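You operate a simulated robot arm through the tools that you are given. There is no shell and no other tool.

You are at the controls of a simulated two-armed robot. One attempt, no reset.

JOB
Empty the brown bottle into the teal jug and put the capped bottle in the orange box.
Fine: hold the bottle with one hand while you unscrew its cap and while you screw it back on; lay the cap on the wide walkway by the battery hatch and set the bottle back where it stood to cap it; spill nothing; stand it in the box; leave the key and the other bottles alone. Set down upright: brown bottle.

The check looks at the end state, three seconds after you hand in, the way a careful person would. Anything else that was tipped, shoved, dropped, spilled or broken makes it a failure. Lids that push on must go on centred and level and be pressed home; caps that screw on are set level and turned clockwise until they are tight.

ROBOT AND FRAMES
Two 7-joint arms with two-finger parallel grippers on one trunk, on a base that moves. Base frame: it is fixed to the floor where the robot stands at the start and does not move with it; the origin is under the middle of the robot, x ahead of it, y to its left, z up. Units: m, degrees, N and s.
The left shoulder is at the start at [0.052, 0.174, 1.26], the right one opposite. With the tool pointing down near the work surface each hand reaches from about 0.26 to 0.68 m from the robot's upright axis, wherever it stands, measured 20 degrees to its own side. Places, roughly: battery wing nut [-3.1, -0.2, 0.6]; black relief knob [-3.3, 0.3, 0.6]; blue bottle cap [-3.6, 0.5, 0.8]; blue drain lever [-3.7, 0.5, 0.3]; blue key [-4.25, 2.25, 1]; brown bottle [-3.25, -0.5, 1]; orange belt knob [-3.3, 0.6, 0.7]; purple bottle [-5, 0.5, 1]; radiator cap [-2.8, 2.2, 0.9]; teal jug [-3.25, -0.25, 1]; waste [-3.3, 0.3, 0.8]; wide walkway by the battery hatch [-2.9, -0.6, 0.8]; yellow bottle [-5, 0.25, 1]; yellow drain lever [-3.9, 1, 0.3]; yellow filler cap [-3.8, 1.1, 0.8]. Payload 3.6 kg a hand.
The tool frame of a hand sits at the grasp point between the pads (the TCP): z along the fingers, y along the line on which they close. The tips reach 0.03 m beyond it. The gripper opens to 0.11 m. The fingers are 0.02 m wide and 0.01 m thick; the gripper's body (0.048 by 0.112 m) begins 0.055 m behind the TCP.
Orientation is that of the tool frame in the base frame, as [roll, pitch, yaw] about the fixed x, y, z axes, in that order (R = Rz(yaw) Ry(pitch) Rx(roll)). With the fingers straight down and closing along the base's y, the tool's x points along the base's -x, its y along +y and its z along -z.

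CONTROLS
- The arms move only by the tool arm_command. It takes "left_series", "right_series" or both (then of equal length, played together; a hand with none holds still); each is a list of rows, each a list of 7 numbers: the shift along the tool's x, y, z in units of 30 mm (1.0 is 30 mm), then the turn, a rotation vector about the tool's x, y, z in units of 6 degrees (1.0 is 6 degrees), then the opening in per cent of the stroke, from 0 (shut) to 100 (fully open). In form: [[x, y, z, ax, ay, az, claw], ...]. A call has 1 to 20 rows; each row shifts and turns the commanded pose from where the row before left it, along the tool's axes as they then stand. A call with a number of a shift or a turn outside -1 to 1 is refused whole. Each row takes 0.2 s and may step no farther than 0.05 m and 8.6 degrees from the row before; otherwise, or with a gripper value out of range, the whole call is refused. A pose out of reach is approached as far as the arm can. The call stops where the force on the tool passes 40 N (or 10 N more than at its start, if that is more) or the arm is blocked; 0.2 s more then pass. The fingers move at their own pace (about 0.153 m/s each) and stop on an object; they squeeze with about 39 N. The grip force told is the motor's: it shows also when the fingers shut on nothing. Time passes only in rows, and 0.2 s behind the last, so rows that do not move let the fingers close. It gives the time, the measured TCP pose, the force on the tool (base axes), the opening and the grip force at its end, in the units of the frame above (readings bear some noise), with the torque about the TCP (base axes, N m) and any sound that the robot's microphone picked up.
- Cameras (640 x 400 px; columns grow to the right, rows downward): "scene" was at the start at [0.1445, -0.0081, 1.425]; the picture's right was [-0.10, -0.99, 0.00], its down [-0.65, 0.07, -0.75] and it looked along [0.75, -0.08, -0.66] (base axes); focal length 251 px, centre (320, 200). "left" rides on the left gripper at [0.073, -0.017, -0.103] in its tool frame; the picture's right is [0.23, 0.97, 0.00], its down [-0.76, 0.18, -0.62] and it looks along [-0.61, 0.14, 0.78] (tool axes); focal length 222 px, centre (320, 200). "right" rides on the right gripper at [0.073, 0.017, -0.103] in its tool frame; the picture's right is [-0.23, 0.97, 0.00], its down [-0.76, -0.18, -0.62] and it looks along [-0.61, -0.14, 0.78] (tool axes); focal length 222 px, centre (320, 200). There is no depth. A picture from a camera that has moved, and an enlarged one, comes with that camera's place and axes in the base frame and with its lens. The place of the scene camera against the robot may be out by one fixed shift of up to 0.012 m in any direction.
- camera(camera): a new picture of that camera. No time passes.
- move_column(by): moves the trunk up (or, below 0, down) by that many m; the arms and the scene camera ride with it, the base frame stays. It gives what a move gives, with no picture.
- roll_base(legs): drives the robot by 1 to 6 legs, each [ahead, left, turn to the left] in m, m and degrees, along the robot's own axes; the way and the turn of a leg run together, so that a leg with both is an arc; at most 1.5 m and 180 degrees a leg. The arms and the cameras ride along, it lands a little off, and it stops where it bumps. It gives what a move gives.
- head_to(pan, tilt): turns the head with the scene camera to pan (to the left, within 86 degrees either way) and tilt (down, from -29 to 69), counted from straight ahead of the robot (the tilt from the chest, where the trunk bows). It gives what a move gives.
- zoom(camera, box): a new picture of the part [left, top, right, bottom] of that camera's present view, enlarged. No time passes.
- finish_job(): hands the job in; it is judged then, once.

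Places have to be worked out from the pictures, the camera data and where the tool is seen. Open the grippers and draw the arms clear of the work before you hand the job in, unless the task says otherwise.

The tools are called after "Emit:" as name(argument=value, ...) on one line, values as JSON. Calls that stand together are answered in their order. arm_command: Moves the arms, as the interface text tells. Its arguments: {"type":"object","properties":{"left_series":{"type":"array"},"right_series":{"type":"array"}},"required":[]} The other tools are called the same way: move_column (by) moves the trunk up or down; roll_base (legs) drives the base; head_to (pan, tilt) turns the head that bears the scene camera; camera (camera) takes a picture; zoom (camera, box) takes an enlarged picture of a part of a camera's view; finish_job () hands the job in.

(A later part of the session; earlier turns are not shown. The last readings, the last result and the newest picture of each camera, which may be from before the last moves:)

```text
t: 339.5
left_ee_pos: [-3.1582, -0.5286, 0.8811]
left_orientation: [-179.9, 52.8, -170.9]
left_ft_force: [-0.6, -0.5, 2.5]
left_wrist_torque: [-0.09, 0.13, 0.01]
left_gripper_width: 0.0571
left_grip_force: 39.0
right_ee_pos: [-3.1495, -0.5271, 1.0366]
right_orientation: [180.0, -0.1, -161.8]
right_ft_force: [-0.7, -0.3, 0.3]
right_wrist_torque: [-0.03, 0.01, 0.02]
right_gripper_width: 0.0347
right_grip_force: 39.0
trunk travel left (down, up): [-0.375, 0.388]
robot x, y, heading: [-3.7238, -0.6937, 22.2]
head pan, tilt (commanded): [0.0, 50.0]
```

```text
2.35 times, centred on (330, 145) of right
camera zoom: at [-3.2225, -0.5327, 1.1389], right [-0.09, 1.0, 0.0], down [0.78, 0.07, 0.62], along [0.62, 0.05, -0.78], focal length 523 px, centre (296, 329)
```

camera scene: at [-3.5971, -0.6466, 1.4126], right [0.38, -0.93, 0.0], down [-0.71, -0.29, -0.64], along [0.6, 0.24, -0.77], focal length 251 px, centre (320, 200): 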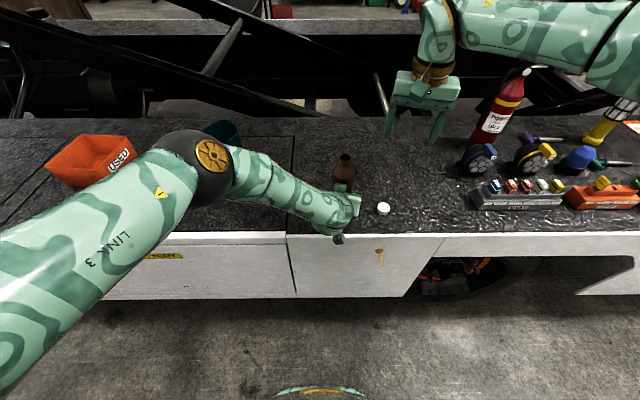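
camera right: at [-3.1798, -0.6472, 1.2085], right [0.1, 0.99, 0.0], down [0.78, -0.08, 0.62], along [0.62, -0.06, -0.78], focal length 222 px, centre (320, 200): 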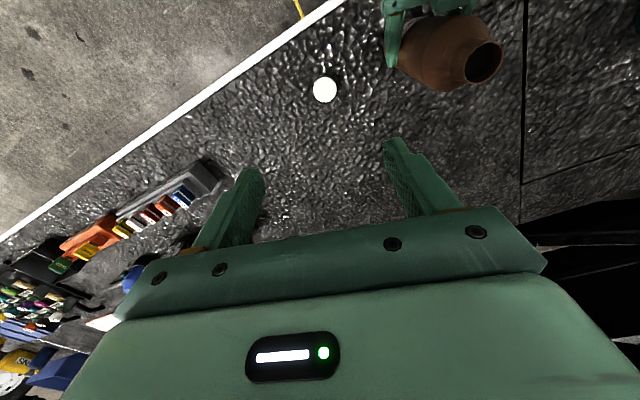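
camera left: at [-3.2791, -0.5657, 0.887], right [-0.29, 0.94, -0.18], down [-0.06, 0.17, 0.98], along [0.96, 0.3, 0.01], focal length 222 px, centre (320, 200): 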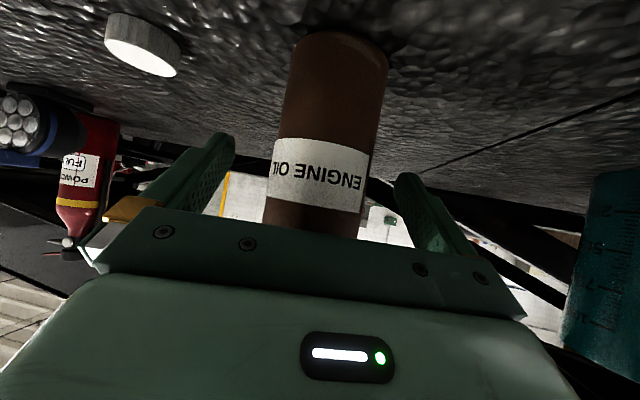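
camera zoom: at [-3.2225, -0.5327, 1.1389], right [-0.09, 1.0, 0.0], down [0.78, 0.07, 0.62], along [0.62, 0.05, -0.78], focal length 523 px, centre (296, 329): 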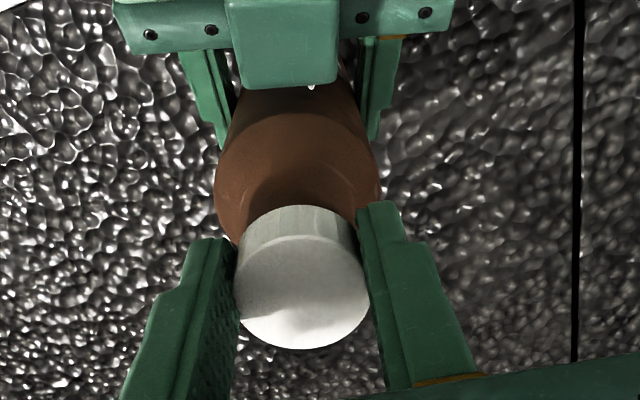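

Zero force at z=1.037 now: the cap slides over the neck. I keep lowering in 2-3 mm steps.

Emit:
arm_command(right_series=[[0, 0, 0.08, 0, 0, 0, 0], [0, 0, 0.08, 0, 0, 0, 0]])

Emit:
arm_command(right_series=[[0, 0, 0.08, 0, 0, 0, 0]])

```text
t: 340.1
left_ee_pos: [-3.1581, -0.5276, 0.8802]
left_orientation: [-180.0, 52.9, -170.8]
left_ft_force: [-0.4, -1.4, 2.9]
left_wrist_torque: [-0.04, 0.1, 0.03]
left_gripper_width: 0.0571
left_grip_force: 39.1
right_ee_pos: [-3.1488, -0.5274, 1.0299]
right_orientation: [-180.0, -0.1, -161.9]
right_ft_force: [-0.2, -0.1, 0.4]
right_wrist_torque: [-0.01, -0.04, 0.0]
right_gripper_width: 0.0348
right_grip_force: 39.2
trunk travel left (down, up): [-0.375, 0.388]
robot x, y, heading: [-3.7248, -0.6987, 22.1]
head pan, tilt (commanded): [0.0, 50.0]
```

```text
t: 340.5
left_ee_pos: [-3.158, -0.5287, 0.8816]
left_orientation: [-179.9, 52.8, -170.8]
left_ft_force: [-0.6, -1.8, 2.8]
left_wrist_torque: [-0.06, 0.03, -0.01]
left_gripper_width: 0.0574
left_grip_force: 39.2
right_ee_pos: [-3.1489, -0.5272, 1.0288]
right_orientation: [-180.0, -0.2, -161.8]
right_ft_force: [-0.2, 0.5, 0.0]
right_wrist_torque: [0.0, -0.02, -0.01]
right_gripper_width: 0.0347
right_grip_force: 38.8
trunk travel left (down, up): [-0.375, 0.388]
robot x, y, heading: [-3.7234, -0.6949, 22.2]
head pan, tilt (commanded): [0.0, 50.0]
```

Still free at z=1.029. I continue down gently until the thread start is felt.

Emit:
arm_command(right_series=[[0, 0, 0.07, 0, 0, 0, 0]])

Emit:
arm_command(right_series=[[0, 0, 0.07, 0, 0, 0, 0]])

Emit:
zoom(camera="scene", box=[325, 125, 375, 190])

```text
t: 340.9
left_ee_pos: [-3.1571, -0.5273, 0.8816]
left_orientation: [-179.9, 52.9, -170.7]
left_ft_force: [2.6, -0.2, 3.2]
left_wrist_torque: [-0.61, 0.72, -0.04]
left_gripper_width: 0.0576
left_grip_force: 38.8
right_ee_pos: [-3.1491, -0.5267, 1.0256]
right_orientation: [179.9, -0.1, -161.8]
right_ft_force: [-0.7, -2.2, 1.6]
right_wrist_torque: [0.37, -0.96, 0.01]
right_gripper_width: 0.0349
right_grip_force: 38.9
trunk travel left (down, up): [-0.375, 0.388]
robot x, y, heading: [-3.7275, -0.6936, 21.9]
head pan, tilt (commanded): [0.0, 50.0]
```

```text
t: 341.3
left_ee_pos: [-3.1579, -0.528, 0.8823]
left_orientation: [180.0, 52.8, -170.8]
left_ft_force: [11.8, 2.1, -3.8]
left_wrist_torque: [-0.72, 0.62, -0.13]
left_gripper_width: 0.0573
left_grip_force: 39.2
right_ee_pos: [-3.1502, -0.5277, 1.0258]
right_orientation: [180.0, 0.0, -161.8]
right_ft_force: [-5.4, -4.5, 17.8]
right_wrist_torque: [0.16, -0.68, -0.03]
right_gripper_width: 0.0345
right_grip_force: 39.3
trunk travel left (down, up): [-0.375, 0.388]
robot x, y, heading: [-3.7236, -0.698, 22.2]
head pan, tilt (commanded): [0.0, 50.0]
```

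```text
6.15 times, centred on (350, 158) of scene
camera zoom: at [-3.5968, -0.6475, 1.4127], right [0.38, -0.93, 0.0], down [-0.71, -0.29, -0.64], along [0.6, 0.24, -0.77], focal length 1542 px, centre (135, 462)
```

zoom: 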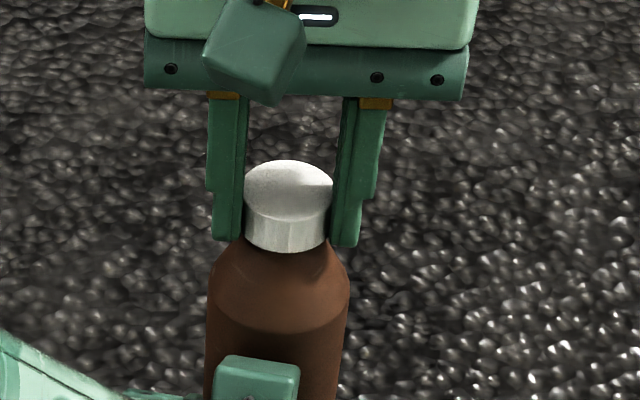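

The thread start is felt at z=1.0256 (18 N, level cap). I begin screwing clockwise (positive about the downward axis) 48° with a light follow-down.

Emit:
arm_command(right_series=[[0, 0, 0, 0, 0, 1, 0], [0, 0, 0.002, 0, 0, 1, 0], [0, 0, 0.002, 0, 0, 1, 0], [0, 0, 0.002, 0, 0, 1, 0], [0, 0, 0.002, 0, 0, 1, 0], [0, 0, 0.002, 0, 0, 1, 0], [0, 0, 0.002, 0, 0, 1, 0], [0, 0, 0.002, 0, 0, 1, 0]])

Emit:
zoom(camera="scene", box=[325, 125, 375, 190])

```text
t: 343.1
left_ee_pos: [-3.1593, -0.5288, 0.883]
left_orientation: [-179.9, 52.7, -171.0]
left_ft_force: [-1.0, -12.3, 0.5]
left_wrist_torque: [1.44, -0.72, -0.08]
left_gripper_width: 0.0572
left_grip_force: 39.0
right_ee_pos: [-3.1504, -0.5263, 1.0243]
right_orientation: [-180.0, 0.0, 150.1]
right_ft_force: [4.3, 14.6, 18.3]
right_wrist_torque: [0.39, -0.34, 0.07]
right_gripper_width: 0.0347
right_grip_force: 39.1
trunk travel left (down, up): [-0.375, 0.388]
robot x, y, heading: [-3.7258, -0.6944, 21.9]
head pan, tilt (commanded): [0.0, 50.0]
```

```text
6.15 times, centred on (350, 158) of scene
camera zoom: at [-3.5982, -0.647, 1.4127], right [0.38, -0.93, 0.0], down [-0.71, -0.29, -0.64], along [0.6, 0.24, -0.77], focal length 1542 px, centre (135, 462)
```

zoom: 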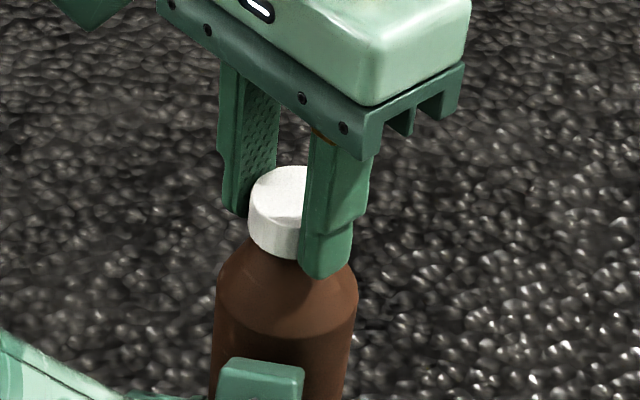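

The side force shows the cap sits about 3.5 mm ahead of the hand's axis. The thread has begun, so I release, centre on the true axis ≈(-3.147,-0.527), swing back and re-grip.

Emit:
arm_command(right_series=[[0, 0, 0, 0, 0, 0, 55], [0, 0, 0, 0, 0, 0, 55], [0, 0, 0, 0, 0, 0, 55]])

Emit:
zoom(camera="scene", box=[325, 125, 375, 190])

Emit:
zoom(camera="right", box=[230, 60, 430, 230])

```text
t: 343.9
left_ee_pos: [-3.1568, -0.5268, 0.8804]
left_orientation: [-179.9, 52.8, -170.8]
left_ft_force: [-1.4, 1.3, 4.4]
left_wrist_torque: [-0.05, 0.11, -0.03]
left_gripper_width: 0.057
left_grip_force: 38.6
right_ee_pos: [-3.1497, -0.5268, 1.022]
right_orientation: [-180.0, 0.0, 150.2]
right_ft_force: [0.2, -0.3, -0.1]
right_wrist_torque: [0.0, 0.01, 0.0]
right_gripper_width: 0.0608
right_grip_force: 0.1
trunk travel left (down, up): [-0.375, 0.388]
robot x, y, heading: [-3.7233, -0.6946, 22.3]
head pan, tilt (commanded): [0.0, 50.0]
```

```text
6.15 times, centred on (350, 158) of scene
camera zoom: at [-3.5972, -0.6466, 1.4126], right [0.38, -0.93, 0.0], down [-0.71, -0.29, -0.64], along [0.6, 0.24, -0.77], focal length 1542 px, centre (135, 462)
```

zoom: 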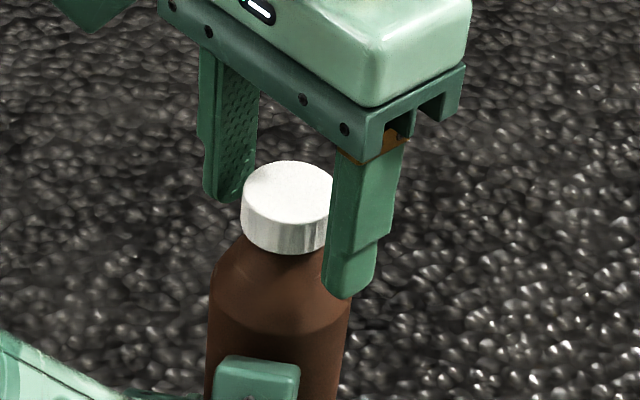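

```text
2.35 times, centred on (330, 145) of right
camera zoom: at [-3.2032, -0.4753, 1.127], right [0.68, 0.73, 0.0], down [0.57, -0.53, 0.62], along [0.45, -0.43, -0.78], focal length 523 px, centre (296, 329)
```

zoom: 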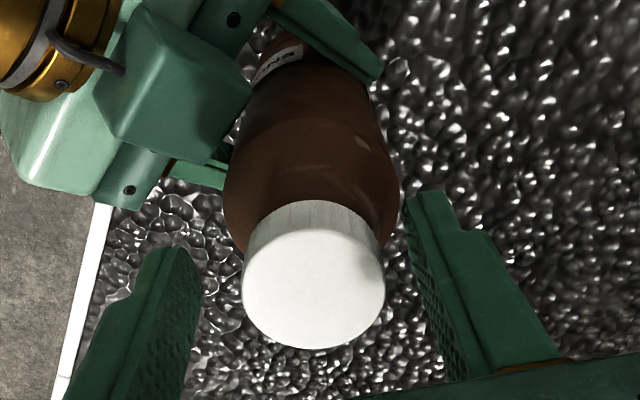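

The cap sits level on the neck with its thread begun. I shift to ≈(-3.147,-0.525), swing back 48° open, and grip again.

Emit:
arm_command(right_series=[[-0.047, 0.097, 0, 0, 0, 0, 55], [0, 0, 0, 0, 0, -1, 55], [0, 0, 0, 0, 0, -1, 55], [0, 0, 0, 0, 0, -1, 55], [0, 0, 0, 0, 0, -1, 55], [0, 0, 0, 0, 0, -1, 55], [0, 0, 0, 0, 0, -1, 55], [0, 0, 0, 0, 0, -1, 55], [0, 0, 0, 0, 0, -1, 55], [0, 0, 0, 0, 0, 0, 0], [0, 0, 0, 0, 0, 0, 0], [0, 0, 0, 0, 0, 0, 0]])

Emit:
zoom(camera="right", box=[230, 60, 430, 230])

```text
t: 346.5
left_ee_pos: [-3.1595, -0.5279, 0.8804]
left_orientation: [-179.9, 52.8, -170.7]
left_ft_force: [-5.9, 13.2, 3.6]
left_wrist_torque: [-0.71, -0.48, 0.16]
left_gripper_width: 0.0571
left_grip_force: 39.2
right_ee_pos: [-3.1469, -0.526, 1.0233]
right_orientation: [-179.9, 0.0, -161.9]
right_ft_force: [5.1, -11.4, 1.2]
right_wrist_torque: [-0.61, -0.04, -0.05]
right_gripper_width: 0.0344
right_grip_force: 39.1
trunk travel left (down, up): [-0.375, 0.388]
robot x, y, heading: [-3.7265, -0.6951, 21.8]
head pan, tilt (commanded): [0.0, 50.0]
```

```text
2.35 times, centred on (330, 145) of right
camera zoom: at [-3.2196, -0.5313, 1.1268], right [-0.09, 1.0, 0.0], down [0.78, 0.07, 0.62], along [0.62, 0.05, -0.78], focal length 523 px, centre (296, 329)
```

zoom: 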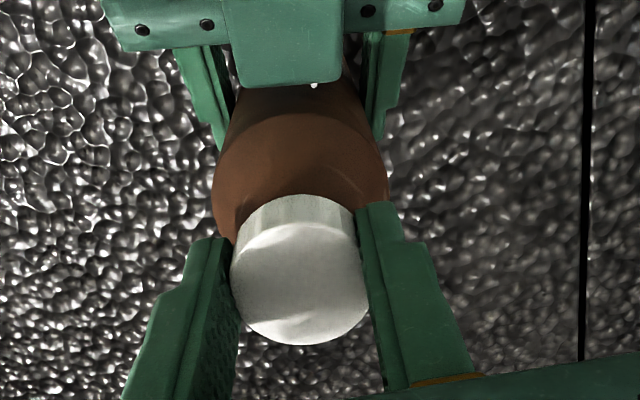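

I relax the side force by moving 2.3 mm in the hand's -y, then screw clockwise 48° with a slight follow-down.

Emit:
arm_command(right_series=[[0, -0.078, 0, 0, 0, 0, 0], [0, 0, 0, 0, 0, 0, 0]])

Emit:
arm_command(right_series=[[0, 0, 0.002, 0, 0, 1, 0], [0, 0, 0.002, 0, 0, 1, 0], [0, 0, 0.002, 0, 0, 1, 0], [0, 0, 0.002, 0, 0, 1, 0], [0, 0, 0.002, 0, 0, 1, 0], [0, 0, 0.002, 0, 0, 1, 0], [0, 0, 0.002, 0, 0, 1, 0], [0, 0, 0.002, 0, 0, 1, 0]])

```text
t: 347.1
left_ee_pos: [-3.1581, -0.5282, 0.881]
left_orientation: [-179.7, 52.8, -170.8]
left_ft_force: [-6.1, 9.7, 2.6]
left_wrist_torque: [-0.12, -0.6, 0.09]
left_gripper_width: 0.0573
left_grip_force: 38.7
right_ee_pos: [-3.1453, -0.5259, 1.0221]
right_orientation: [-180.0, -0.1, -161.9]
right_ft_force: [5.6, -7.0, 0.1]
right_wrist_torque: [-0.38, -0.2, -0.02]
right_gripper_width: 0.0342
right_grip_force: 38.7
trunk travel left (down, up): [-0.375, 0.388]
robot x, y, heading: [-3.7276, -0.697, 22.0]
head pan, tilt (commanded): [0.0, 50.0]
```

```text
t: 348.9
left_ee_pos: [-3.1582, -0.5301, 0.8819]
left_orientation: [-179.8, 52.8, -170.9]
left_ft_force: [5.7, -5.2, -2.0]
left_wrist_torque: [0.63, 0.58, -0.15]
left_gripper_width: 0.0568
left_grip_force: 39.0
right_ee_pos: [-3.1466, -0.5261, 1.0221]
right_orientation: [-179.9, -0.1, 150.0]
right_ft_force: [-5.1, 4.6, 3.8]
right_wrist_torque: [0.22, 0.23, 0.07]
right_gripper_width: 0.0342
right_grip_force: 38.9
trunk travel left (down, up): [-0.375, 0.388]
robot x, y, heading: [-3.7234, -0.693, 22.1]
head pan, tilt (commanded): [0.0, 50.0]
```

Forces are small. I continue clockwise another 90°, in two parts.

Emit:
arm_command(right_series=[[0, 0, 0.002, 0, 0, 1, 0], [0, 0, 0.002, 0, 0, 1, 0], [0, 0, 0.002, 0, 0, 1, 0], [0, 0, 0.002, 0, 0, 1, 0], [0, 0, 0.002, 0, 0, 1, 0], [0, 0, 0.002, 0, 0, 1, 0], [0, 0, 0.002, 0, 0, 1, 0]])

Emit:
arm_command(right_series=[[0, 0, 0.002, 0, 0, 1, 0], [0, 0, 0.002, 0, 0, 1, 0], [0, 0, 0.002, 0, 0, 1, 0], [0, 0, 0.002, 0, 0, 1, 0], [0, 0, 0.002, 0, 0, 1, 0], [0, 0, 0.002, 0, 0, 1, 0], [0, 0, 0.002, 0, 0, 1, 0], [0, 0, 0.002, 0, 0, 1, 0]])

Emit:
zoom(camera="scene", box=[325, 115, 385, 190])

```text
t: 350.5
left_ee_pos: [-3.1578, -0.5291, 0.8809]
left_orientation: [-179.8, 52.7, -171.0]
left_ft_force: [-1.8, -19.3, -0.8]
left_wrist_torque: [1.06, -0.6, -0.26]
left_gripper_width: 0.0572
left_grip_force: 38.9
right_ee_pos: [-3.1465, -0.5274, 1.0229]
right_orientation: [-179.9, -0.1, 108.0]
right_ft_force: [4.1, 16.1, 4.4]
right_wrist_torque: [0.93, 0.07, 0.11]
right_gripper_width: 0.0346
right_grip_force: 39.3
trunk travel left (down, up): [-0.375, 0.388]
robot x, y, heading: [-3.7234, -0.6911, 22.0]
head pan, tilt (commanded): [0.0, 50.0]
```

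```text
t: 352.3
left_ee_pos: [-3.1591, -0.5288, 0.8809]
left_orientation: [-179.9, 52.8, -170.8]
left_ft_force: [-13.7, -20.3, 0.0]
left_wrist_torque: [0.66, -0.78, -0.27]
left_gripper_width: 0.0574
left_grip_force: 39.4
right_ee_pos: [-3.147, -0.5271, 1.0214]
right_orientation: [179.9, 0.0, 60.0]
right_ft_force: [11.4, 14.5, 8.4]
right_wrist_torque: [0.68, -0.54, 0.08]
right_gripper_width: 0.0347
right_grip_force: 39.1
trunk travel left (down, up): [-0.375, 0.388]
robot x, y, heading: [-3.7251, -0.695, 22.1]
head pan, tilt (commanded): [0.0, 50.0]
```

```text
5.33 times, centred on (355, 152) of scene
camera zoom: at [-3.5975, -0.6477, 1.4126], right [0.38, -0.93, 0.0], down [-0.71, -0.29, -0.64], along [0.6, 0.24, -0.77], focal length 1337 px, centre (133, 453)
```

zoom: 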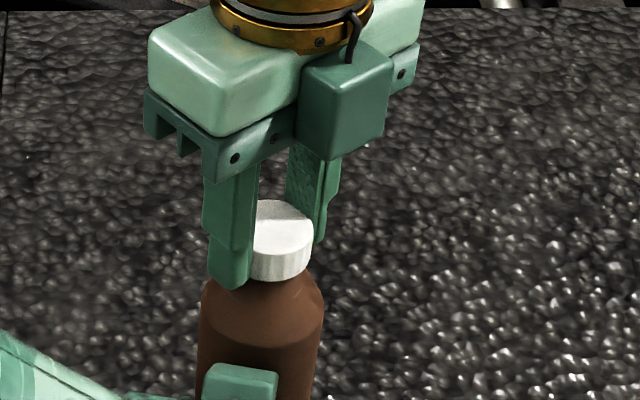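

About 186° of screwing is done. From the four force readings I compute the true axis as 2.2 mm ahead and 1 mm left of the hand; I release, shift and swing back for the next stroke.

Emit:
arm_command(right_series=[[0, 0, 0, 0, 0, 0, 55], [0, 0, 0, 0, 0, 0, 55], [0.066, 0.047, 0, 0, 0, 0, 55], [0, 0, 0, 0, 0, -1, 55], [0, 0, 0, 0, 0, -1, 55], [0, 0, 0, 0, 0, -1, 55], [0, 0, 0, 0, 0, -1, 55], [0, 0, 0, 0, 0, -1, 55], [0, 0, 0, 0, 0, -1, 55], [0, 0, 0, 0, 0, -1, 55], [0, 0, 0, 0, 0, -1, 55], [0, 0, 0, 0, 0, -1, 55], [0, 0, 0, 0, 0, -1, 55], [0, 0, 0, 0, 0, -1, 55], [0, 0, 0, 0, 0, -1, 55]])

Emit:
arm_command(right_series=[[0, 0, 0, 0, 0, -1, 55], [0, 0, 0, 0, 0, -1, 55], [0, 0, 0, 0, 0, -1, 55], [0, 0, 0, 0, 0, -1, 55], [0, 0, 0, 0, 0, -1, 55], [0, 0, 0, 0, 0, -1, 55], [0, 0, 0, 0, 0, -1, 55], [0, 0, 0, 0, 0, -1, 55], [0, 0, 0, 0, 0, -1, 55], [0, 0, 0, 0, 0, -1, 55], [0, 0, 0, 0, 0, -0.7, 55], [0, 0, 0, 0, 0, 0, 0], [0, 0, 0, 0, 0, 0, 0], [0, 0, 0, 0, 0, 0, 0]])

Emit:
zoom(camera="right", box=[230, 60, 430, 230])

```text
t: 355.5
left_ee_pos: [-3.1575, -0.5278, 0.8807]
left_orientation: [-179.9, 52.8, -170.8]
left_ft_force: [1.2, 1.5, 1.3]
left_wrist_torque: [0.11, -0.01, 0.03]
left_gripper_width: 0.0572
left_grip_force: 38.5
right_ee_pos: [-3.1446, -0.5263, 1.021]
right_orientation: [-179.8, 0.0, 132.4]
right_ft_force: [0.4, -0.5, -0.1]
right_wrist_torque: [0.01, 0.02, -0.01]
right_gripper_width: 0.0605
right_grip_force: 0.0
trunk travel left (down, up): [-0.375, 0.388]
robot x, y, heading: [-3.7248, -0.6991, 22.1]
head pan, tilt (commanded): [0.0, 50.0]
```

```text
t: 358.5
left_ee_pos: [-3.1575, -0.5282, 0.8807]
left_orientation: [-179.9, 52.7, -170.8]
left_ft_force: [-0.7, 3.7, 0.4]
left_wrist_torque: [-0.25, -0.03, 0.02]
left_gripper_width: 0.0573
left_grip_force: 38.8
right_ee_pos: [-3.1436, -0.5262, 1.0216]
right_orientation: [180.0, -0.2, -163.5]
right_ft_force: [0.1, -3.2, 0.7]
right_wrist_torque: [-0.13, 0.01, 0.01]
right_gripper_width: 0.0349
right_grip_force: 38.7
trunk travel left (down, up): [-0.375, 0.388]
robot x, y, heading: [-3.7269, -0.697, 22.0]
head pan, tilt (commanded): [0.0, 50.0]
```

```text
2.35 times, centred on (330, 145) of right
camera zoom: at [-3.2171, -0.5299, 1.1249], right [-0.06, 1.0, 0.0], down [0.78, 0.04, 0.62], along [0.62, 0.03, -0.78], focal length 523 px, centre (296, 329)
```

zoom: 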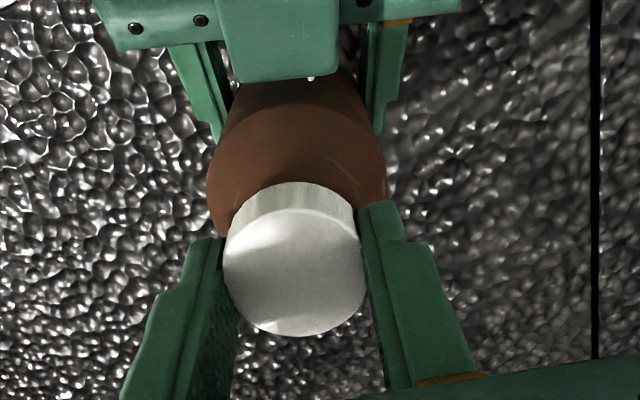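

Well centred now (3 N). I screw clockwise again 48° and check.

Emit:
arm_command(right_series=[[0, 0, 0.002, 0, 0, 1, 0], [0, 0, 0.002, 0, 0, 1, 0], [0, 0, 0.002, 0, 0, 1, 0], [0, 0, 0.002, 0, 0, 1, 0], [0, 0, 0.002, 0, 0, 1, 0], [0, 0, 0.002, 0, 0, 1, 0], [0, 0, 0.002, 0, 0, 1, 0], [0, 0, 0.002, 0, 0, 1, 0]])

Emit:
arm_command(right_series=[[0, 0, 0.002, 0, 0, 1, 0], [0, 0, 0.002, 0, 0, 1, 0], [0, 0, 0.002, 0, 0, 1, 0], [0, 0, 0.002, 0, 0, 1, 0], [0, 0, 0.002, 0, 0, 1, 0], [0, 0, 0.002, 0, 0, 1, 0], [0, 0, 0.002, 0, 0, 1, 0], [0, 0, 0.002, 0, 0, 1, 0]])

```text
t: 360.3
left_ee_pos: [-3.1579, -0.5282, 0.8822]
left_orientation: [-179.8, 52.8, -170.8]
left_ft_force: [6.0, 8.2, -4.7]
left_wrist_torque: [-0.73, 0.76, 0.01]
left_gripper_width: 0.0572
left_grip_force: 38.8
right_ee_pos: [-3.1444, -0.5249, 1.0193]
right_orientation: [-179.9, -0.2, 148.2]
right_ft_force: [-5.3, -5.9, 5.1]
right_wrist_torque: [0.07, 0.12, 0.07]
right_gripper_width: 0.0352
right_grip_force: 39.0
trunk travel left (down, up): [-0.375, 0.388]
robot x, y, heading: [-3.7246, -0.698, 22.3]
head pan, tilt (commanded): [0.0, 50.0]
```

```text
t: 362.1
left_ee_pos: [-3.1577, -0.5268, 0.8813]
left_orientation: [-179.8, 52.8, -171.1]
left_ft_force: [4.6, 4.8, -2.9]
left_wrist_torque: [0.05, 0.51, -0.56]
left_gripper_width: 0.0573
left_grip_force: 39.6
right_ee_pos: [-3.1439, -0.5261, 1.0186]
right_orientation: [-179.9, 0.0, 100.2]
right_ft_force: [-3.2, -1.6, 5.1]
right_wrist_torque: [-0.05, 0.04, 0.49]
right_gripper_width: 0.0354
right_grip_force: 38.9
trunk travel left (down, up): [-0.375, 0.388]
robot x, y, heading: [-3.7266, -0.6949, 21.9]
head pan, tilt (commanded): [0.0, 50.0]
```

The torque about the axis has risen to 0.5 N m, so the cap is tightening. I turn a few degrees more and watch.

Emit:
arm_command(right_series=[[0, 0, 0.002, 0, 0, 1, 0], [0, 0, 0.002, 0, 0, 1, 0]])

Emit:
arm_command(right_series=[[0, 0, 0.002, 0, 0, 1, 0], [0, 0, 0.002, 0, 0, 1, 0]])

Emit:
zoom(camera="scene", box=[325, 115, 385, 190])

Emit:
camera(camera="left")

```text
t: 362.7
left_ee_pos: [-3.1581, -0.5294, 0.8804]
left_orientation: [-179.9, 52.8, -171.0]
left_ft_force: [1.9, 0.1, -3.8]
left_wrist_torque: [0.3, 0.02, -0.65]
left_gripper_width: 0.0574
left_grip_force: 39.0
right_ee_pos: [-3.1434, -0.5253, 1.0197]
right_orientation: [180.0, 0.0, 88.2]
right_ft_force: [-1.3, 1.2, 6.7]
right_wrist_torque: [-0.03, 0.21, 0.59]
right_gripper_width: 0.0355
right_grip_force: 39.6
trunk travel left (down, up): [-0.375, 0.388]
robot x, y, heading: [-3.729, -0.6946, 22.1]
head pan, tilt (commanded): [0.0, 50.0]
```

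```text
t: 363.3
left_ee_pos: [-3.1595, -0.5282, 0.8797]
left_orientation: [-179.8, 52.8, -170.8]
left_ft_force: [2.1, -2.6, -4.6]
left_wrist_torque: [0.24, 0.03, -0.4]
left_gripper_width: 0.0572
left_grip_force: 39.3
right_ee_pos: [-3.1439, -0.5267, 1.0196]
right_orientation: [-179.9, 0.1, 76.3]
right_ft_force: [-0.2, 1.0, 9.0]
right_wrist_torque: [-0.06, 0.24, 0.39]
right_gripper_width: 0.0355
right_grip_force: 39.2
trunk travel left (down, up): [-0.375, 0.388]
robot x, y, heading: [-3.7245, -0.697, 22.3]
head pan, tilt (commanded): [0.0, 50.0]
```

```text
5.33 times, centred on (355, 152) of scene
camera zoom: at [-3.5968, -0.6471, 1.4126], right [0.38, -0.93, 0.0], down [-0.71, -0.29, -0.64], along [0.6, 0.24, -0.77], focal length 1337 px, centre (133, 453)
```

zoom: 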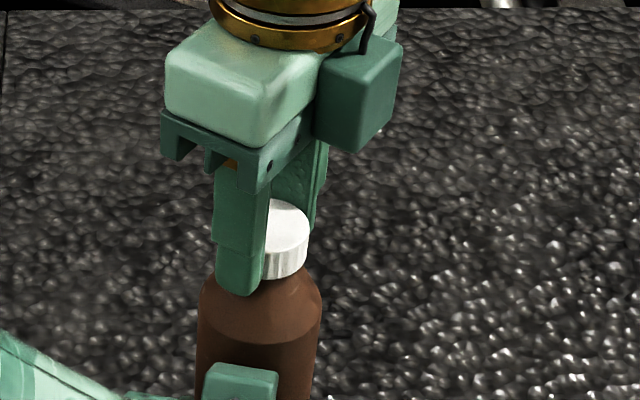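

```text
taken
camera left: at [-3.2797, -0.5663, 0.8873], right [-0.29, 0.94, -0.18], down [-0.06, 0.17, 0.98], along [0.96, 0.29, 0.01], focal length 222 px, centre (320, 200)
```

left: 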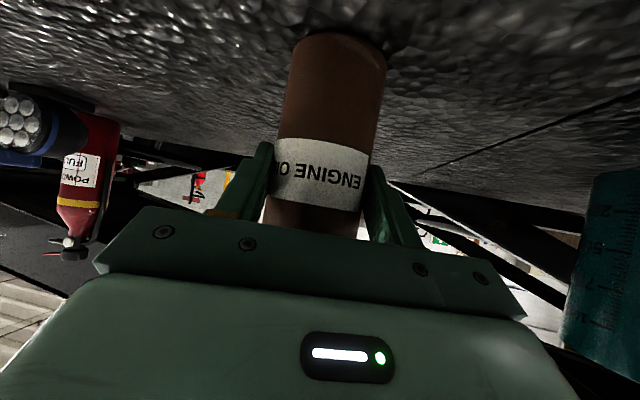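

The torque peaked near 0.6 N m and then the pads began to slip, so the cap is tight. I confirm with one more grip: release, swing back 72°, re-grip and turn again.

Emit:
arm_command(right_series=[[0, 0, 0, 0, 0, 0, 55], [0, 0, 0, 0, 0, 0, 55], [0, 0, 0, 0, 0, -1, 55], [0, 0, 0, 0, 0, -1, 55], [0, 0, 0, 0, 0, -1, 55], [0, 0, 0, 0, 0, -1, 55], [0, 0, 0, 0, 0, -1, 55], [0, 0, 0, 0, 0, -1, 55], [0, 0, 0, 0, 0, -1, 55], [0, 0, 0, 0, 0, -1, 55], [0, 0, 0, 0, 0, -1, 55], [0, 0, 0, 0, 0, -1, 55], [0, 0, 0, 0, 0, -1, 55], [0, 0, 0, 0, 0, -1, 55], [0, 0, 0, 0, 0, 0, 0], [0, 0, 0, 0, 0, 0, 0], [0, 0, 0, 0, 0, 0, 0]])

Emit:
arm_command(right_series=[[0, 0, 0, 0, 0, 1, 0], [0, 0, 0, 0, 0, 1, 0]])

Emit:
arm_command(right_series=[[0, 0, 0, 0, 0, 1, 0], [0, 0, 0, 0, 0, 1, 0]])

Emit:
arm_command(right_series=[[0, 0, 0, 0, 0, 1, 0], [0, 0, 0, 0, 0, 1, 0]])

```text
t: 366.9
left_ee_pos: [-3.1581, -0.5292, 0.8804]
left_orientation: [-179.9, 52.9, -170.9]
left_ft_force: [-0.9, -2.4, -1.6]
left_wrist_torque: [0.26, -0.1, -0.09]
left_gripper_width: 0.0571
left_grip_force: 39.1
right_ee_pos: [-3.1453, -0.5265, 1.0196]
right_orientation: [179.9, 0.0, 148.4]
right_ft_force: [1.8, 2.7, 1.9]
right_wrist_torque: [-0.06, -0.07, 0.08]
right_gripper_width: 0.0351
right_grip_force: 39.2
trunk travel left (down, up): [-0.375, 0.388]
robot x, y, heading: [-3.7249, -0.6943, 22.1]
head pan, tilt (commanded): [0.0, 50.0]
```

```text
t: 367.5
left_ee_pos: [-3.1589, -0.5281, 0.8809]
left_orientation: [-179.8, 52.8, -170.8]
left_ft_force: [1.2, 0.4, -3.0]
left_wrist_torque: [-0.65, 0.25, -0.47]
left_gripper_width: 0.057
left_grip_force: 39.0
right_ee_pos: [-3.1436, -0.5254, 1.0195]
right_orientation: [-179.9, 0.1, 136.3]
right_ft_force: [0.2, -3.5, 5.1]
right_wrist_torque: [0.11, -0.03, 0.55]
right_gripper_width: 0.0354
right_grip_force: 39.3
trunk travel left (down, up): [-0.375, 0.388]
robot x, y, heading: [-3.727, -0.697, 22.0]
head pan, tilt (commanded): [0.0, 50.0]
```

```text
t: 368.1
left_ee_pos: [-3.1582, -0.5272, 0.8824]
left_orientation: [179.9, 52.8, -170.9]
left_ft_force: [1.6, 2.7, -4.1]
left_wrist_torque: [-0.91, 0.55, -0.6]
left_gripper_width: 0.0578
left_grip_force: 39.1
right_ee_pos: [-3.144, -0.5262, 1.0189]
right_orientation: [-179.9, 0.0, 124.3]
right_ft_force: [-2.2, -4.7, 8.2]
right_wrist_torque: [0.18, -0.04, 0.67]
right_gripper_width: 0.0359
right_grip_force: 39.1
trunk travel left (down, up): [-0.375, 0.388]
robot x, y, heading: [-3.7244, -0.691, 21.9]
head pan, tilt (commanded): [0.0, 50.0]
```

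```text
t: 368.7
left_ee_pos: [-3.159, -0.5278, 0.8803]
left_orientation: [-179.9, 52.7, -170.8]
left_ft_force: [1.6, 4.3, -5.1]
left_wrist_torque: [-0.69, 0.56, -0.35]
left_gripper_width: 0.0573
left_grip_force: 39.3
right_ee_pos: [-3.1447, -0.5267, 1.0188]
right_orientation: [-179.9, 0.1, 112.4]
right_ft_force: [-1.3, -3.9, 8.0]
right_wrist_torque: [0.27, -0.17, 0.37]
right_gripper_width: 0.0352
right_grip_force: 38.7
trunk travel left (down, up): [-0.375, 0.388]
robot x, y, heading: [-3.7217, -0.6942, 22.3]
head pan, tilt (commanded): [0.0, 50.0]
```

The torque rises at once to 0.6-0.7 N m and then the pads slip: the cap is tight. I open the right hand, raise it straight up and inspect the cap.

Emit:
arm_command(right_series=[[0, 0, 0, 0, 0, 0, 70], [0, 0, 0, 0, 0, 0, 80], [0, 0, 0, 0, 0, 0, 80], [0, 0, -0.7, 0, 0, 0, 80], [0, 0, -0.9, 0, 0, 0, 80], [0, 0, -0.9, 0, 0, 0, 80]])

Emit:
zoom(camera="scene", box=[320, 130, 380, 200])

Emit:
zoom(camera="right", box=[230, 60, 430, 230])

```text
t: 370.1
left_ee_pos: [-3.1575, -0.5287, 0.8812]
left_orientation: [-179.9, 52.8, -170.8]
left_ft_force: [-1.6, -1.1, 1.7]
left_wrist_torque: [0.02, 0.14, 0.01]
left_gripper_width: 0.0575
left_grip_force: 38.9
right_ee_pos: [-3.1447, -0.5264, 1.0937]
right_orientation: [-179.9, 0.1, 112.4]
right_ft_force: [0.8, 0.3, 0.0]
right_wrist_torque: [0.0, -0.01, 0.01]
right_gripper_width: 0.0878
right_grip_force: 0.0
trunk travel left (down, up): [-0.375, 0.388]
robot x, y, heading: [-3.7247, -0.6956, 21.8]
head pan, tilt (commanded): [0.0, 50.0]
```

```text
5.71 times, centred on (350, 165) of scene
camera zoom: at [-3.5969, -0.6468, 1.4126], right [0.38, -0.93, 0.0], down [-0.71, -0.29, -0.64], along [0.6, 0.24, -0.77], focal length 1432 px, centre (149, 400)
```

zoom: 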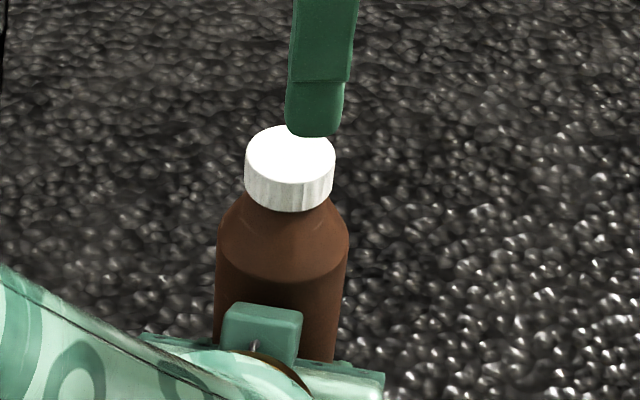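

```text
2.35 times, centred on (330, 145) of right
camera zoom: at [-3.1553, -0.4514, 1.1983], right [0.99, 0.16, 0.0], down [0.13, -0.77, 0.62], along [0.1, -0.62, -0.78], focal length 523 px, centre (296, 329)
```

zoom: 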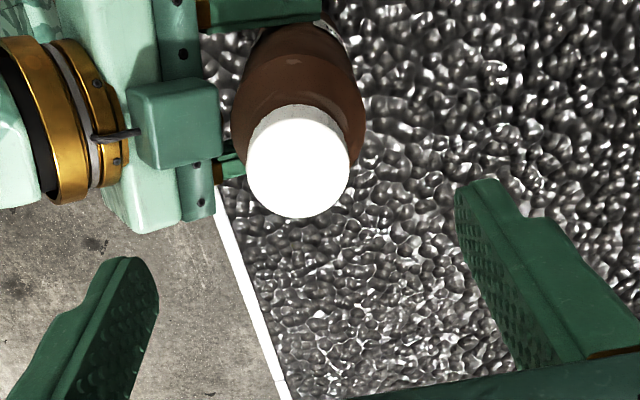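

The cap sits level and at its original height (top ≈1.015). I park the right hand up and away to the right.

Emit:
arm_command(right_series=[[0, 0, -0.9, 0, 0, 0, 80], [0, 0, -0.9, 0, 0, 0, 80], [-0.53, -0.8, -0.2, 0, 0, -0.5, 80], [-0.53, -0.8, 0, 0, 0, -1, 80], [-0.4, -0.9, 0, 0, 0, -1, 80], [-0.3, -0.9, 0, 0, 0, -1, 80], [0, -0.9, 0, 0, 0, -1, 80], [0, -0.9, 0, 0, 0, -1, 80], [0.3, -0.8, 0, 0, 0, -1, 80], [0, 0, 0, 0, 0, -1, 80], [0, 0, 0, 0, 0, -1, 80], [0, 0, 0, 0, 0, -1, 80], [0, 0, 0, 0, 0, -1, 80], [0, 0, 0, 0, 0, -1, 80], [0, 0, 0, 0, 0, -1, 80]])

Emit:
camera(camera="scene")

```text
t: 373.3
left_ee_pos: [-3.1573, -0.5271, 0.8809]
left_orientation: [-179.9, 52.9, -170.8]
left_ft_force: [0.0, -0.2, 0.1]
left_wrist_torque: [-0.02, 0.03, -0.04]
left_gripper_width: 0.0574
left_grip_force: 38.6
right_ee_pos: [-3.2673, -0.6762, 1.1554]
right_orientation: [-179.9, -0.1, -172.5]
right_ft_force: [-0.6, 0.0, -0.2]
right_wrist_torque: [0.02, 0.01, 0.02]
right_gripper_width: 0.0879
right_grip_force: 0.1
trunk travel left (down, up): [-0.375, 0.388]
robot x, y, heading: [-3.7251, -0.6998, 22.1]
head pan, tilt (commanded): [0.0, 50.0]
```

```text
taken
camera scene: at [-3.5966, -0.647, 1.4125], right [0.38, -0.93, 0.0], down [-0.71, -0.29, -0.64], along [0.6, 0.24, -0.77], focal length 251 px, centre (320, 200)
```

scene: 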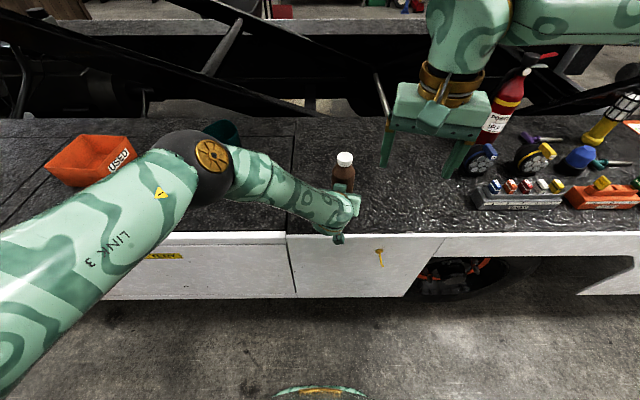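

The bottle is capped and stands in the left hand's grip. I move the right hand further right for room, then open the left hand and raise it straight up.

Emit:
arm_command(left_series=[[0, 0, 0, 0, 0, 0, 0], [0, 0, 0, 0, 0, 0, 0], [0, 0, 0, 0, 0, 0, 0], [0, 0, 0, 0, 0, 0, 100], [0, 0, 0, 0, 0, 0, 100], [0, 0, 0, 0, 0, 0, 100], [0, 0, 0, 0, 0, 0, 100]], right_series=[[0.4, -0.95, -0.3, 0, 0, 0, 80], [0.4, -0.95, -0.3, 0, 0, 0, 80], [0.4, -0.95, -0.3, 0, 0, 0, 80], [0.4, -0.95, 0, 0, 0, 0, 80], [0, 0, 0, 0, 0, 0, 80], [0, 0, 0, 0, 0, 0, 80], [0, 0, 0, 0, 0, 0, 80]])

Emit:
arm_command(left_series=[[-0.797, 0, -0.604, 0, 0, 0, 100], [-0.797, 0, -0.604, 0, 0, 0, 100], [-0.797, 0, -0.604, 0, 0, 0, 100], [-0.797, 0, -0.604, 0, 0, 0, 100], [-0.797, 0, -0.604, 0, 0, 0, 100], [-0.797, 0, -0.604, 0, 0, 0, 100], [-0.797, 0, -0.604, 0, 0, 0, 100]])

Emit:
zoom(camera="scene", box=[280, 120, 420, 240])

```text
t: 374.9
left_ee_pos: [-3.1574, -0.5276, 0.8809]
left_orientation: [-179.8, 52.9, -170.9]
left_ft_force: [-0.8, 0.5, 0.2]
left_wrist_torque: [-0.01, 0.01, 0.01]
left_gripper_width: 0.1099
left_grip_force: 0.2
right_ee_pos: [-3.2988, -0.7952, 1.181]
right_orientation: [-179.9, -0.1, -172.7]
right_ft_force: [0.3, 0.0, 0.2]
right_wrist_torque: [0.0, -0.03, -0.01]
right_gripper_width: 0.0878
right_grip_force: 0.0
trunk travel left (down, up): [-0.375, 0.388]
robot x, y, heading: [-3.7249, -0.6919, 22.1]
head pan, tilt (commanded): [0.0, 50.0]
```

```text
t: 376.5
left_ee_pos: [-3.1602, -0.5288, 1.0924]
left_orientation: [-179.9, 52.7, -170.9]
left_ft_force: [-0.3, 0.2, -1.1]
left_wrist_torque: [0.0, 0.01, 0.0]
left_gripper_width: 0.1098
left_grip_force: 0.1
right_ee_pos: [-3.2995, -0.7956, 1.1809]
right_orientation: [-180.0, 0.0, -172.6]
right_ft_force: [-0.7, -0.6, 0.3]
right_wrist_torque: [-0.02, 0.0, -0.01]
right_gripper_width: 0.0881
right_grip_force: 0.1
trunk travel left (down, up): [-0.375, 0.388]
robot x, y, heading: [-3.7223, -0.6971, 22.0]
head pan, tilt (commanded): [0.0, 50.0]
```

```text
3.33 times, centred on (350, 180) of scene
camera zoom: at [-3.5971, -0.6471, 1.4126], right [0.38, -0.93, 0.0], down [-0.71, -0.29, -0.64], along [0.6, 0.24, -0.77], focal length 835 px, centre (220, 267)
```

zoom: 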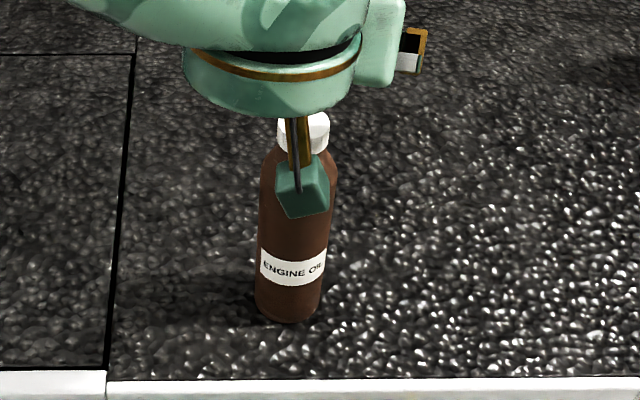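

The capped bottle stands upright on its own. I back the base off so that the arm will work farther out, as needed for the box.

Emit:
roll_base(legs=[[-0.129, -0.122, 0]])

Emit:
arm_command(left_series=[[-0.8, 0, -0.6, 0, 0, 0, 100], [0, 0, 0, -0.865, 0, -0.653, 100], [0, 0, 0, -0.865, 0, -0.653, 100]])

Emit:
camera(camera="scene")

```text
t: 378.0
left_ee_pos: [-3.2335, -0.6912, 1.0923]
left_orientation: [-180.0, 52.8, -170.9]
left_ft_force: [-1.4, -1.0, 0.7]
left_wrist_torque: [-0.03, -0.02, 0.01]
left_gripper_width: 0.1102
left_grip_force: 0.0
right_ee_pos: [-3.3743, -0.9598, 1.1824]
right_orientation: [-180.0, 0.0, -172.6]
right_ft_force: [-0.1, -0.5, -1.1]
right_wrist_torque: [-0.01, -0.01, -0.01]
right_gripper_width: 0.0879
right_grip_force: 0.0
trunk travel left (down, up): [-0.375, 0.388]
robot x, y, heading: [-3.8011, -0.858, 22.2]
head pan, tilt (commanded): [0.0, 50.0]
```

```text
t: 378.8
left_ee_pos: [-3.2321, -0.6914, 1.1219]
left_orientation: [-179.9, 52.8, -157.8]
left_ft_force: [0.0, 0.3, -0.1]
left_wrist_torque: [0.02, 0.01, -0.01]
left_gripper_width: 0.1101
left_grip_force: 0.0
right_ee_pos: [-3.373, -0.9589, 1.1805]
right_orientation: [-180.0, 0.0, -172.6]
right_ft_force: [-0.5, 0.3, 0.0]
right_wrist_torque: [0.03, -0.01, 0.01]
right_gripper_width: 0.088
right_grip_force: 0.0
trunk travel left (down, up): [-0.375, 0.388]
robot x, y, heading: [-3.8023, -0.8623, 22.2]
head pan, tilt (commanded): [0.0, 50.0]
```

```text
taken
camera scene: at [-3.6713, -0.8104, 1.4125], right [0.38, -0.93, 0.0], down [-0.71, -0.29, -0.64], along [0.59, 0.24, -0.77], focal length 251 px, centre (320, 200)
```

scene: 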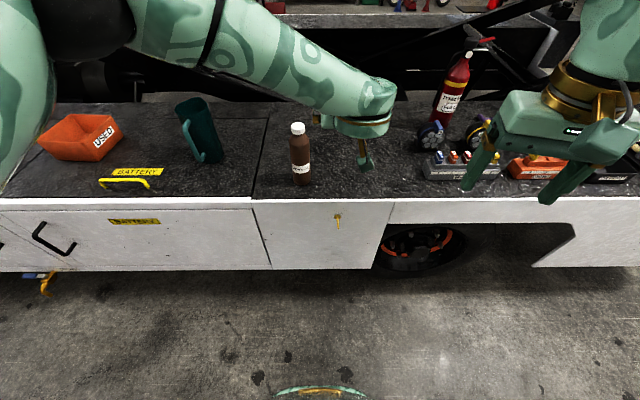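

Here bottle, jug and box are all in view. I zoom in on the bottle and on the box to measure both.

Emit:
zoom(camera="scene", box=[260, 110, 340, 200])

Emit:
zoom(camera="scene", box=[20, 90, 160, 200])

```text
4.44 times, centred on (300, 155) of scene
camera zoom: at [-3.6713, -0.8104, 1.4125], right [0.38, -0.93, 0.0], down [-0.71, -0.29, -0.64], along [0.59, 0.24, -0.77], focal length 1114 px, centre (409, 400)
```

zoom: 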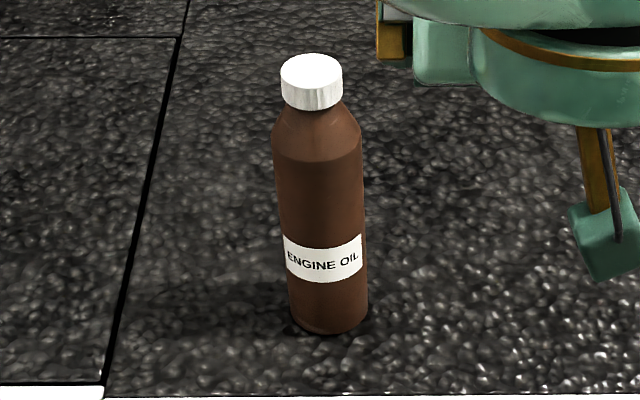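

```text
3.64 times, centred on (90, 145) of scene
camera zoom: at [-3.6713, -0.8104, 1.4125], right [0.38, -0.93, 0.0], down [-0.71, -0.29, -0.64], along [0.59, 0.24, -0.77], focal length 911 px, centre (1156, 400)
```

zoom: 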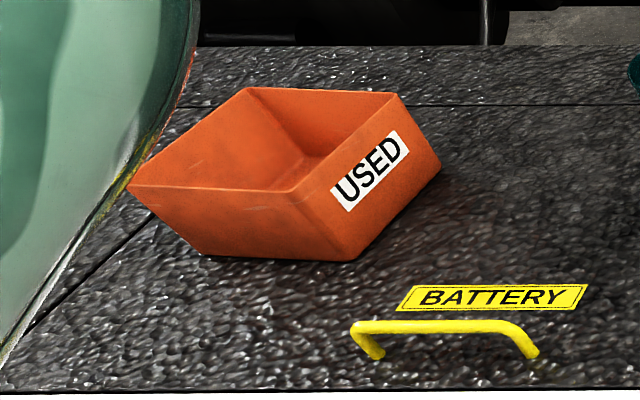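

The bottle is at ≈(-3.144,-0.526); the box is about 0.16 m square with its centre at ≈(-3.285,0.306) and rim z≈0.885. I extend the left hand over the bottle again.

Emit:
arm_command(left_series=[[-0.427, 0.8, 0.782, 0, 0, 0, 100], [-0.427, 0.8, 0.782, 0, 0, 0, 100], [-0.427, 0.8, 0.782, 0, 0, 0, 100], [-0.427, 0.8, 0.782, 0, 0, 0, 100], [-0.427, 0.8, 0.782, 0, 0, 0, 100], [0, 0, 0, 0, 0, 0, 100]])

Emit:
camera(camera="left")

Emit:
camera(camera="scene")

```text
t: 380.2
left_ee_pos: [-3.1557, -0.5289, 1.1032]
left_orientation: [-179.9, 52.8, -158.0]
left_ft_force: [-0.6, 0.2, 0.5]
left_wrist_torque: [-0.02, -0.04, 0.03]
left_gripper_width: 0.1098
left_grip_force: 0.1
right_ee_pos: [-3.3734, -0.9578, 1.1813]
right_orientation: [-180.0, -0.2, -172.6]
right_ft_force: [-0.4, 0.3, 0.2]
right_wrist_torque: [0.0, -0.03, 0.0]
right_gripper_width: 0.088
right_grip_force: 0.0
trunk travel left (down, up): [-0.375, 0.388]
robot x, y, heading: [-3.7982, -0.8562, 22.1]
head pan, tilt (commanded): [0.0, 50.0]
```

```text
taken
camera left: at [-3.2657, -0.5928, 1.1085], right [-0.49, 0.85, -0.18], down [-0.1, 0.15, 0.98], along [0.86, 0.5, 0.01], focal length 222 px, centre (320, 200)
```

left: 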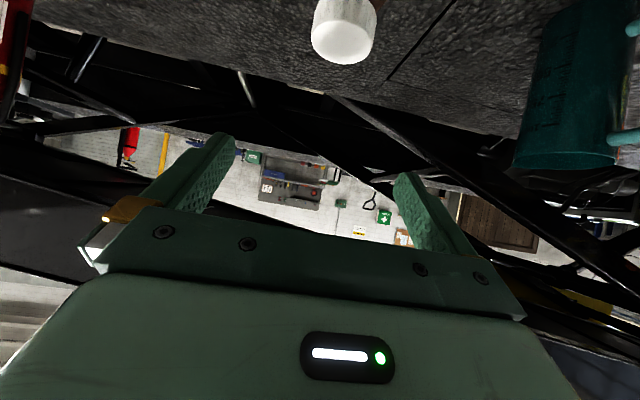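

```text
taken
camera scene: at [-3.6716, -0.8107, 1.4126], right [0.38, -0.93, 0.0], down [-0.71, -0.29, -0.64], along [0.59, 0.24, -0.77], focal length 251 px, centre (320, 200)
```

scene: 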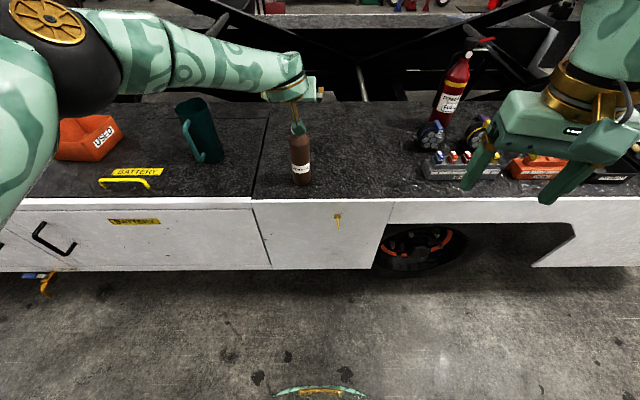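

Aligned. I lower to grip height z≈0.94, keeping the hand and its camera higher for the box rim.

Emit:
arm_command(left_series=[[0.7965, 0, 0.6047, 0, 0, 0, 100], [0.7965, 0, 0.6047, 0, 0, 0, 100], [0.7965, 0, 0.6047, 0, 0, 0, 100], [0.7965, 0, 0.6047, 0, 0, 0, 100], [0.7965, 0, 0.6047, 0, 0, 0, 100], [0.34, 0, 0.26, 0, 0, 0, 100]])

Emit:
camera(camera="left")

Emit:
zoom(camera="scene", box=[240, 70, 360, 210])

```text
t: 381.6
left_ee_pos: [-3.1556, -0.53, 0.9395]
left_orientation: [-179.9, 52.9, -157.8]
left_ft_force: [-0.5, -0.1, -0.1]
left_wrist_torque: [-0.01, 0.02, -0.03]
left_gripper_width: 0.1098
left_grip_force: 0.1
right_ee_pos: [-3.3722, -0.9579, 1.1809]
right_orientation: [179.9, -0.1, -172.6]
right_ft_force: [-0.1, 0.2, 0.4]
right_wrist_torque: [-0.03, -0.04, 0.0]
right_gripper_width: 0.0881
right_grip_force: 0.1
trunk travel left (down, up): [-0.375, 0.388]
robot x, y, heading: [-3.7997, -0.8644, 22.2]
head pan, tilt (commanded): [0.0, 50.0]
```

```text
taken
camera left: at [-3.2654, -0.5946, 0.9464], right [-0.49, 0.85, -0.18], down [-0.1, 0.15, 0.98], along [0.86, 0.5, 0.01], focal length 222 px, centre (320, 200)
```

left: 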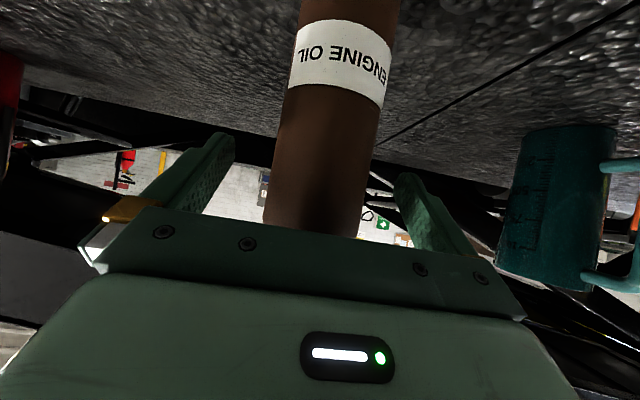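

```text
2.86 times, centred on (300, 140) of scene
camera zoom: at [-3.6713, -0.8102, 1.4125], right [0.38, -0.93, 0.0], down [-0.71, -0.29, -0.64], along [0.59, 0.24, -0.77], focal length 716 px, centre (377, 371)
```

zoom: 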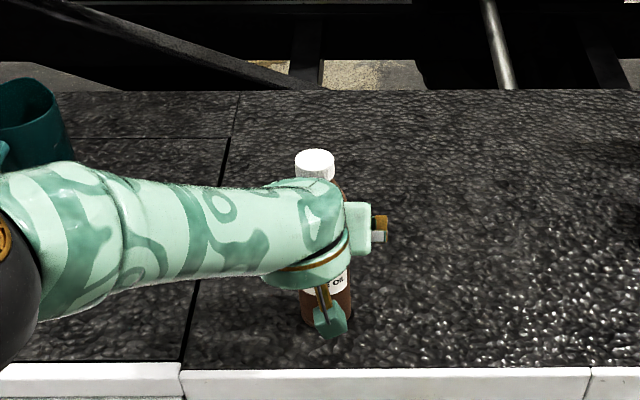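

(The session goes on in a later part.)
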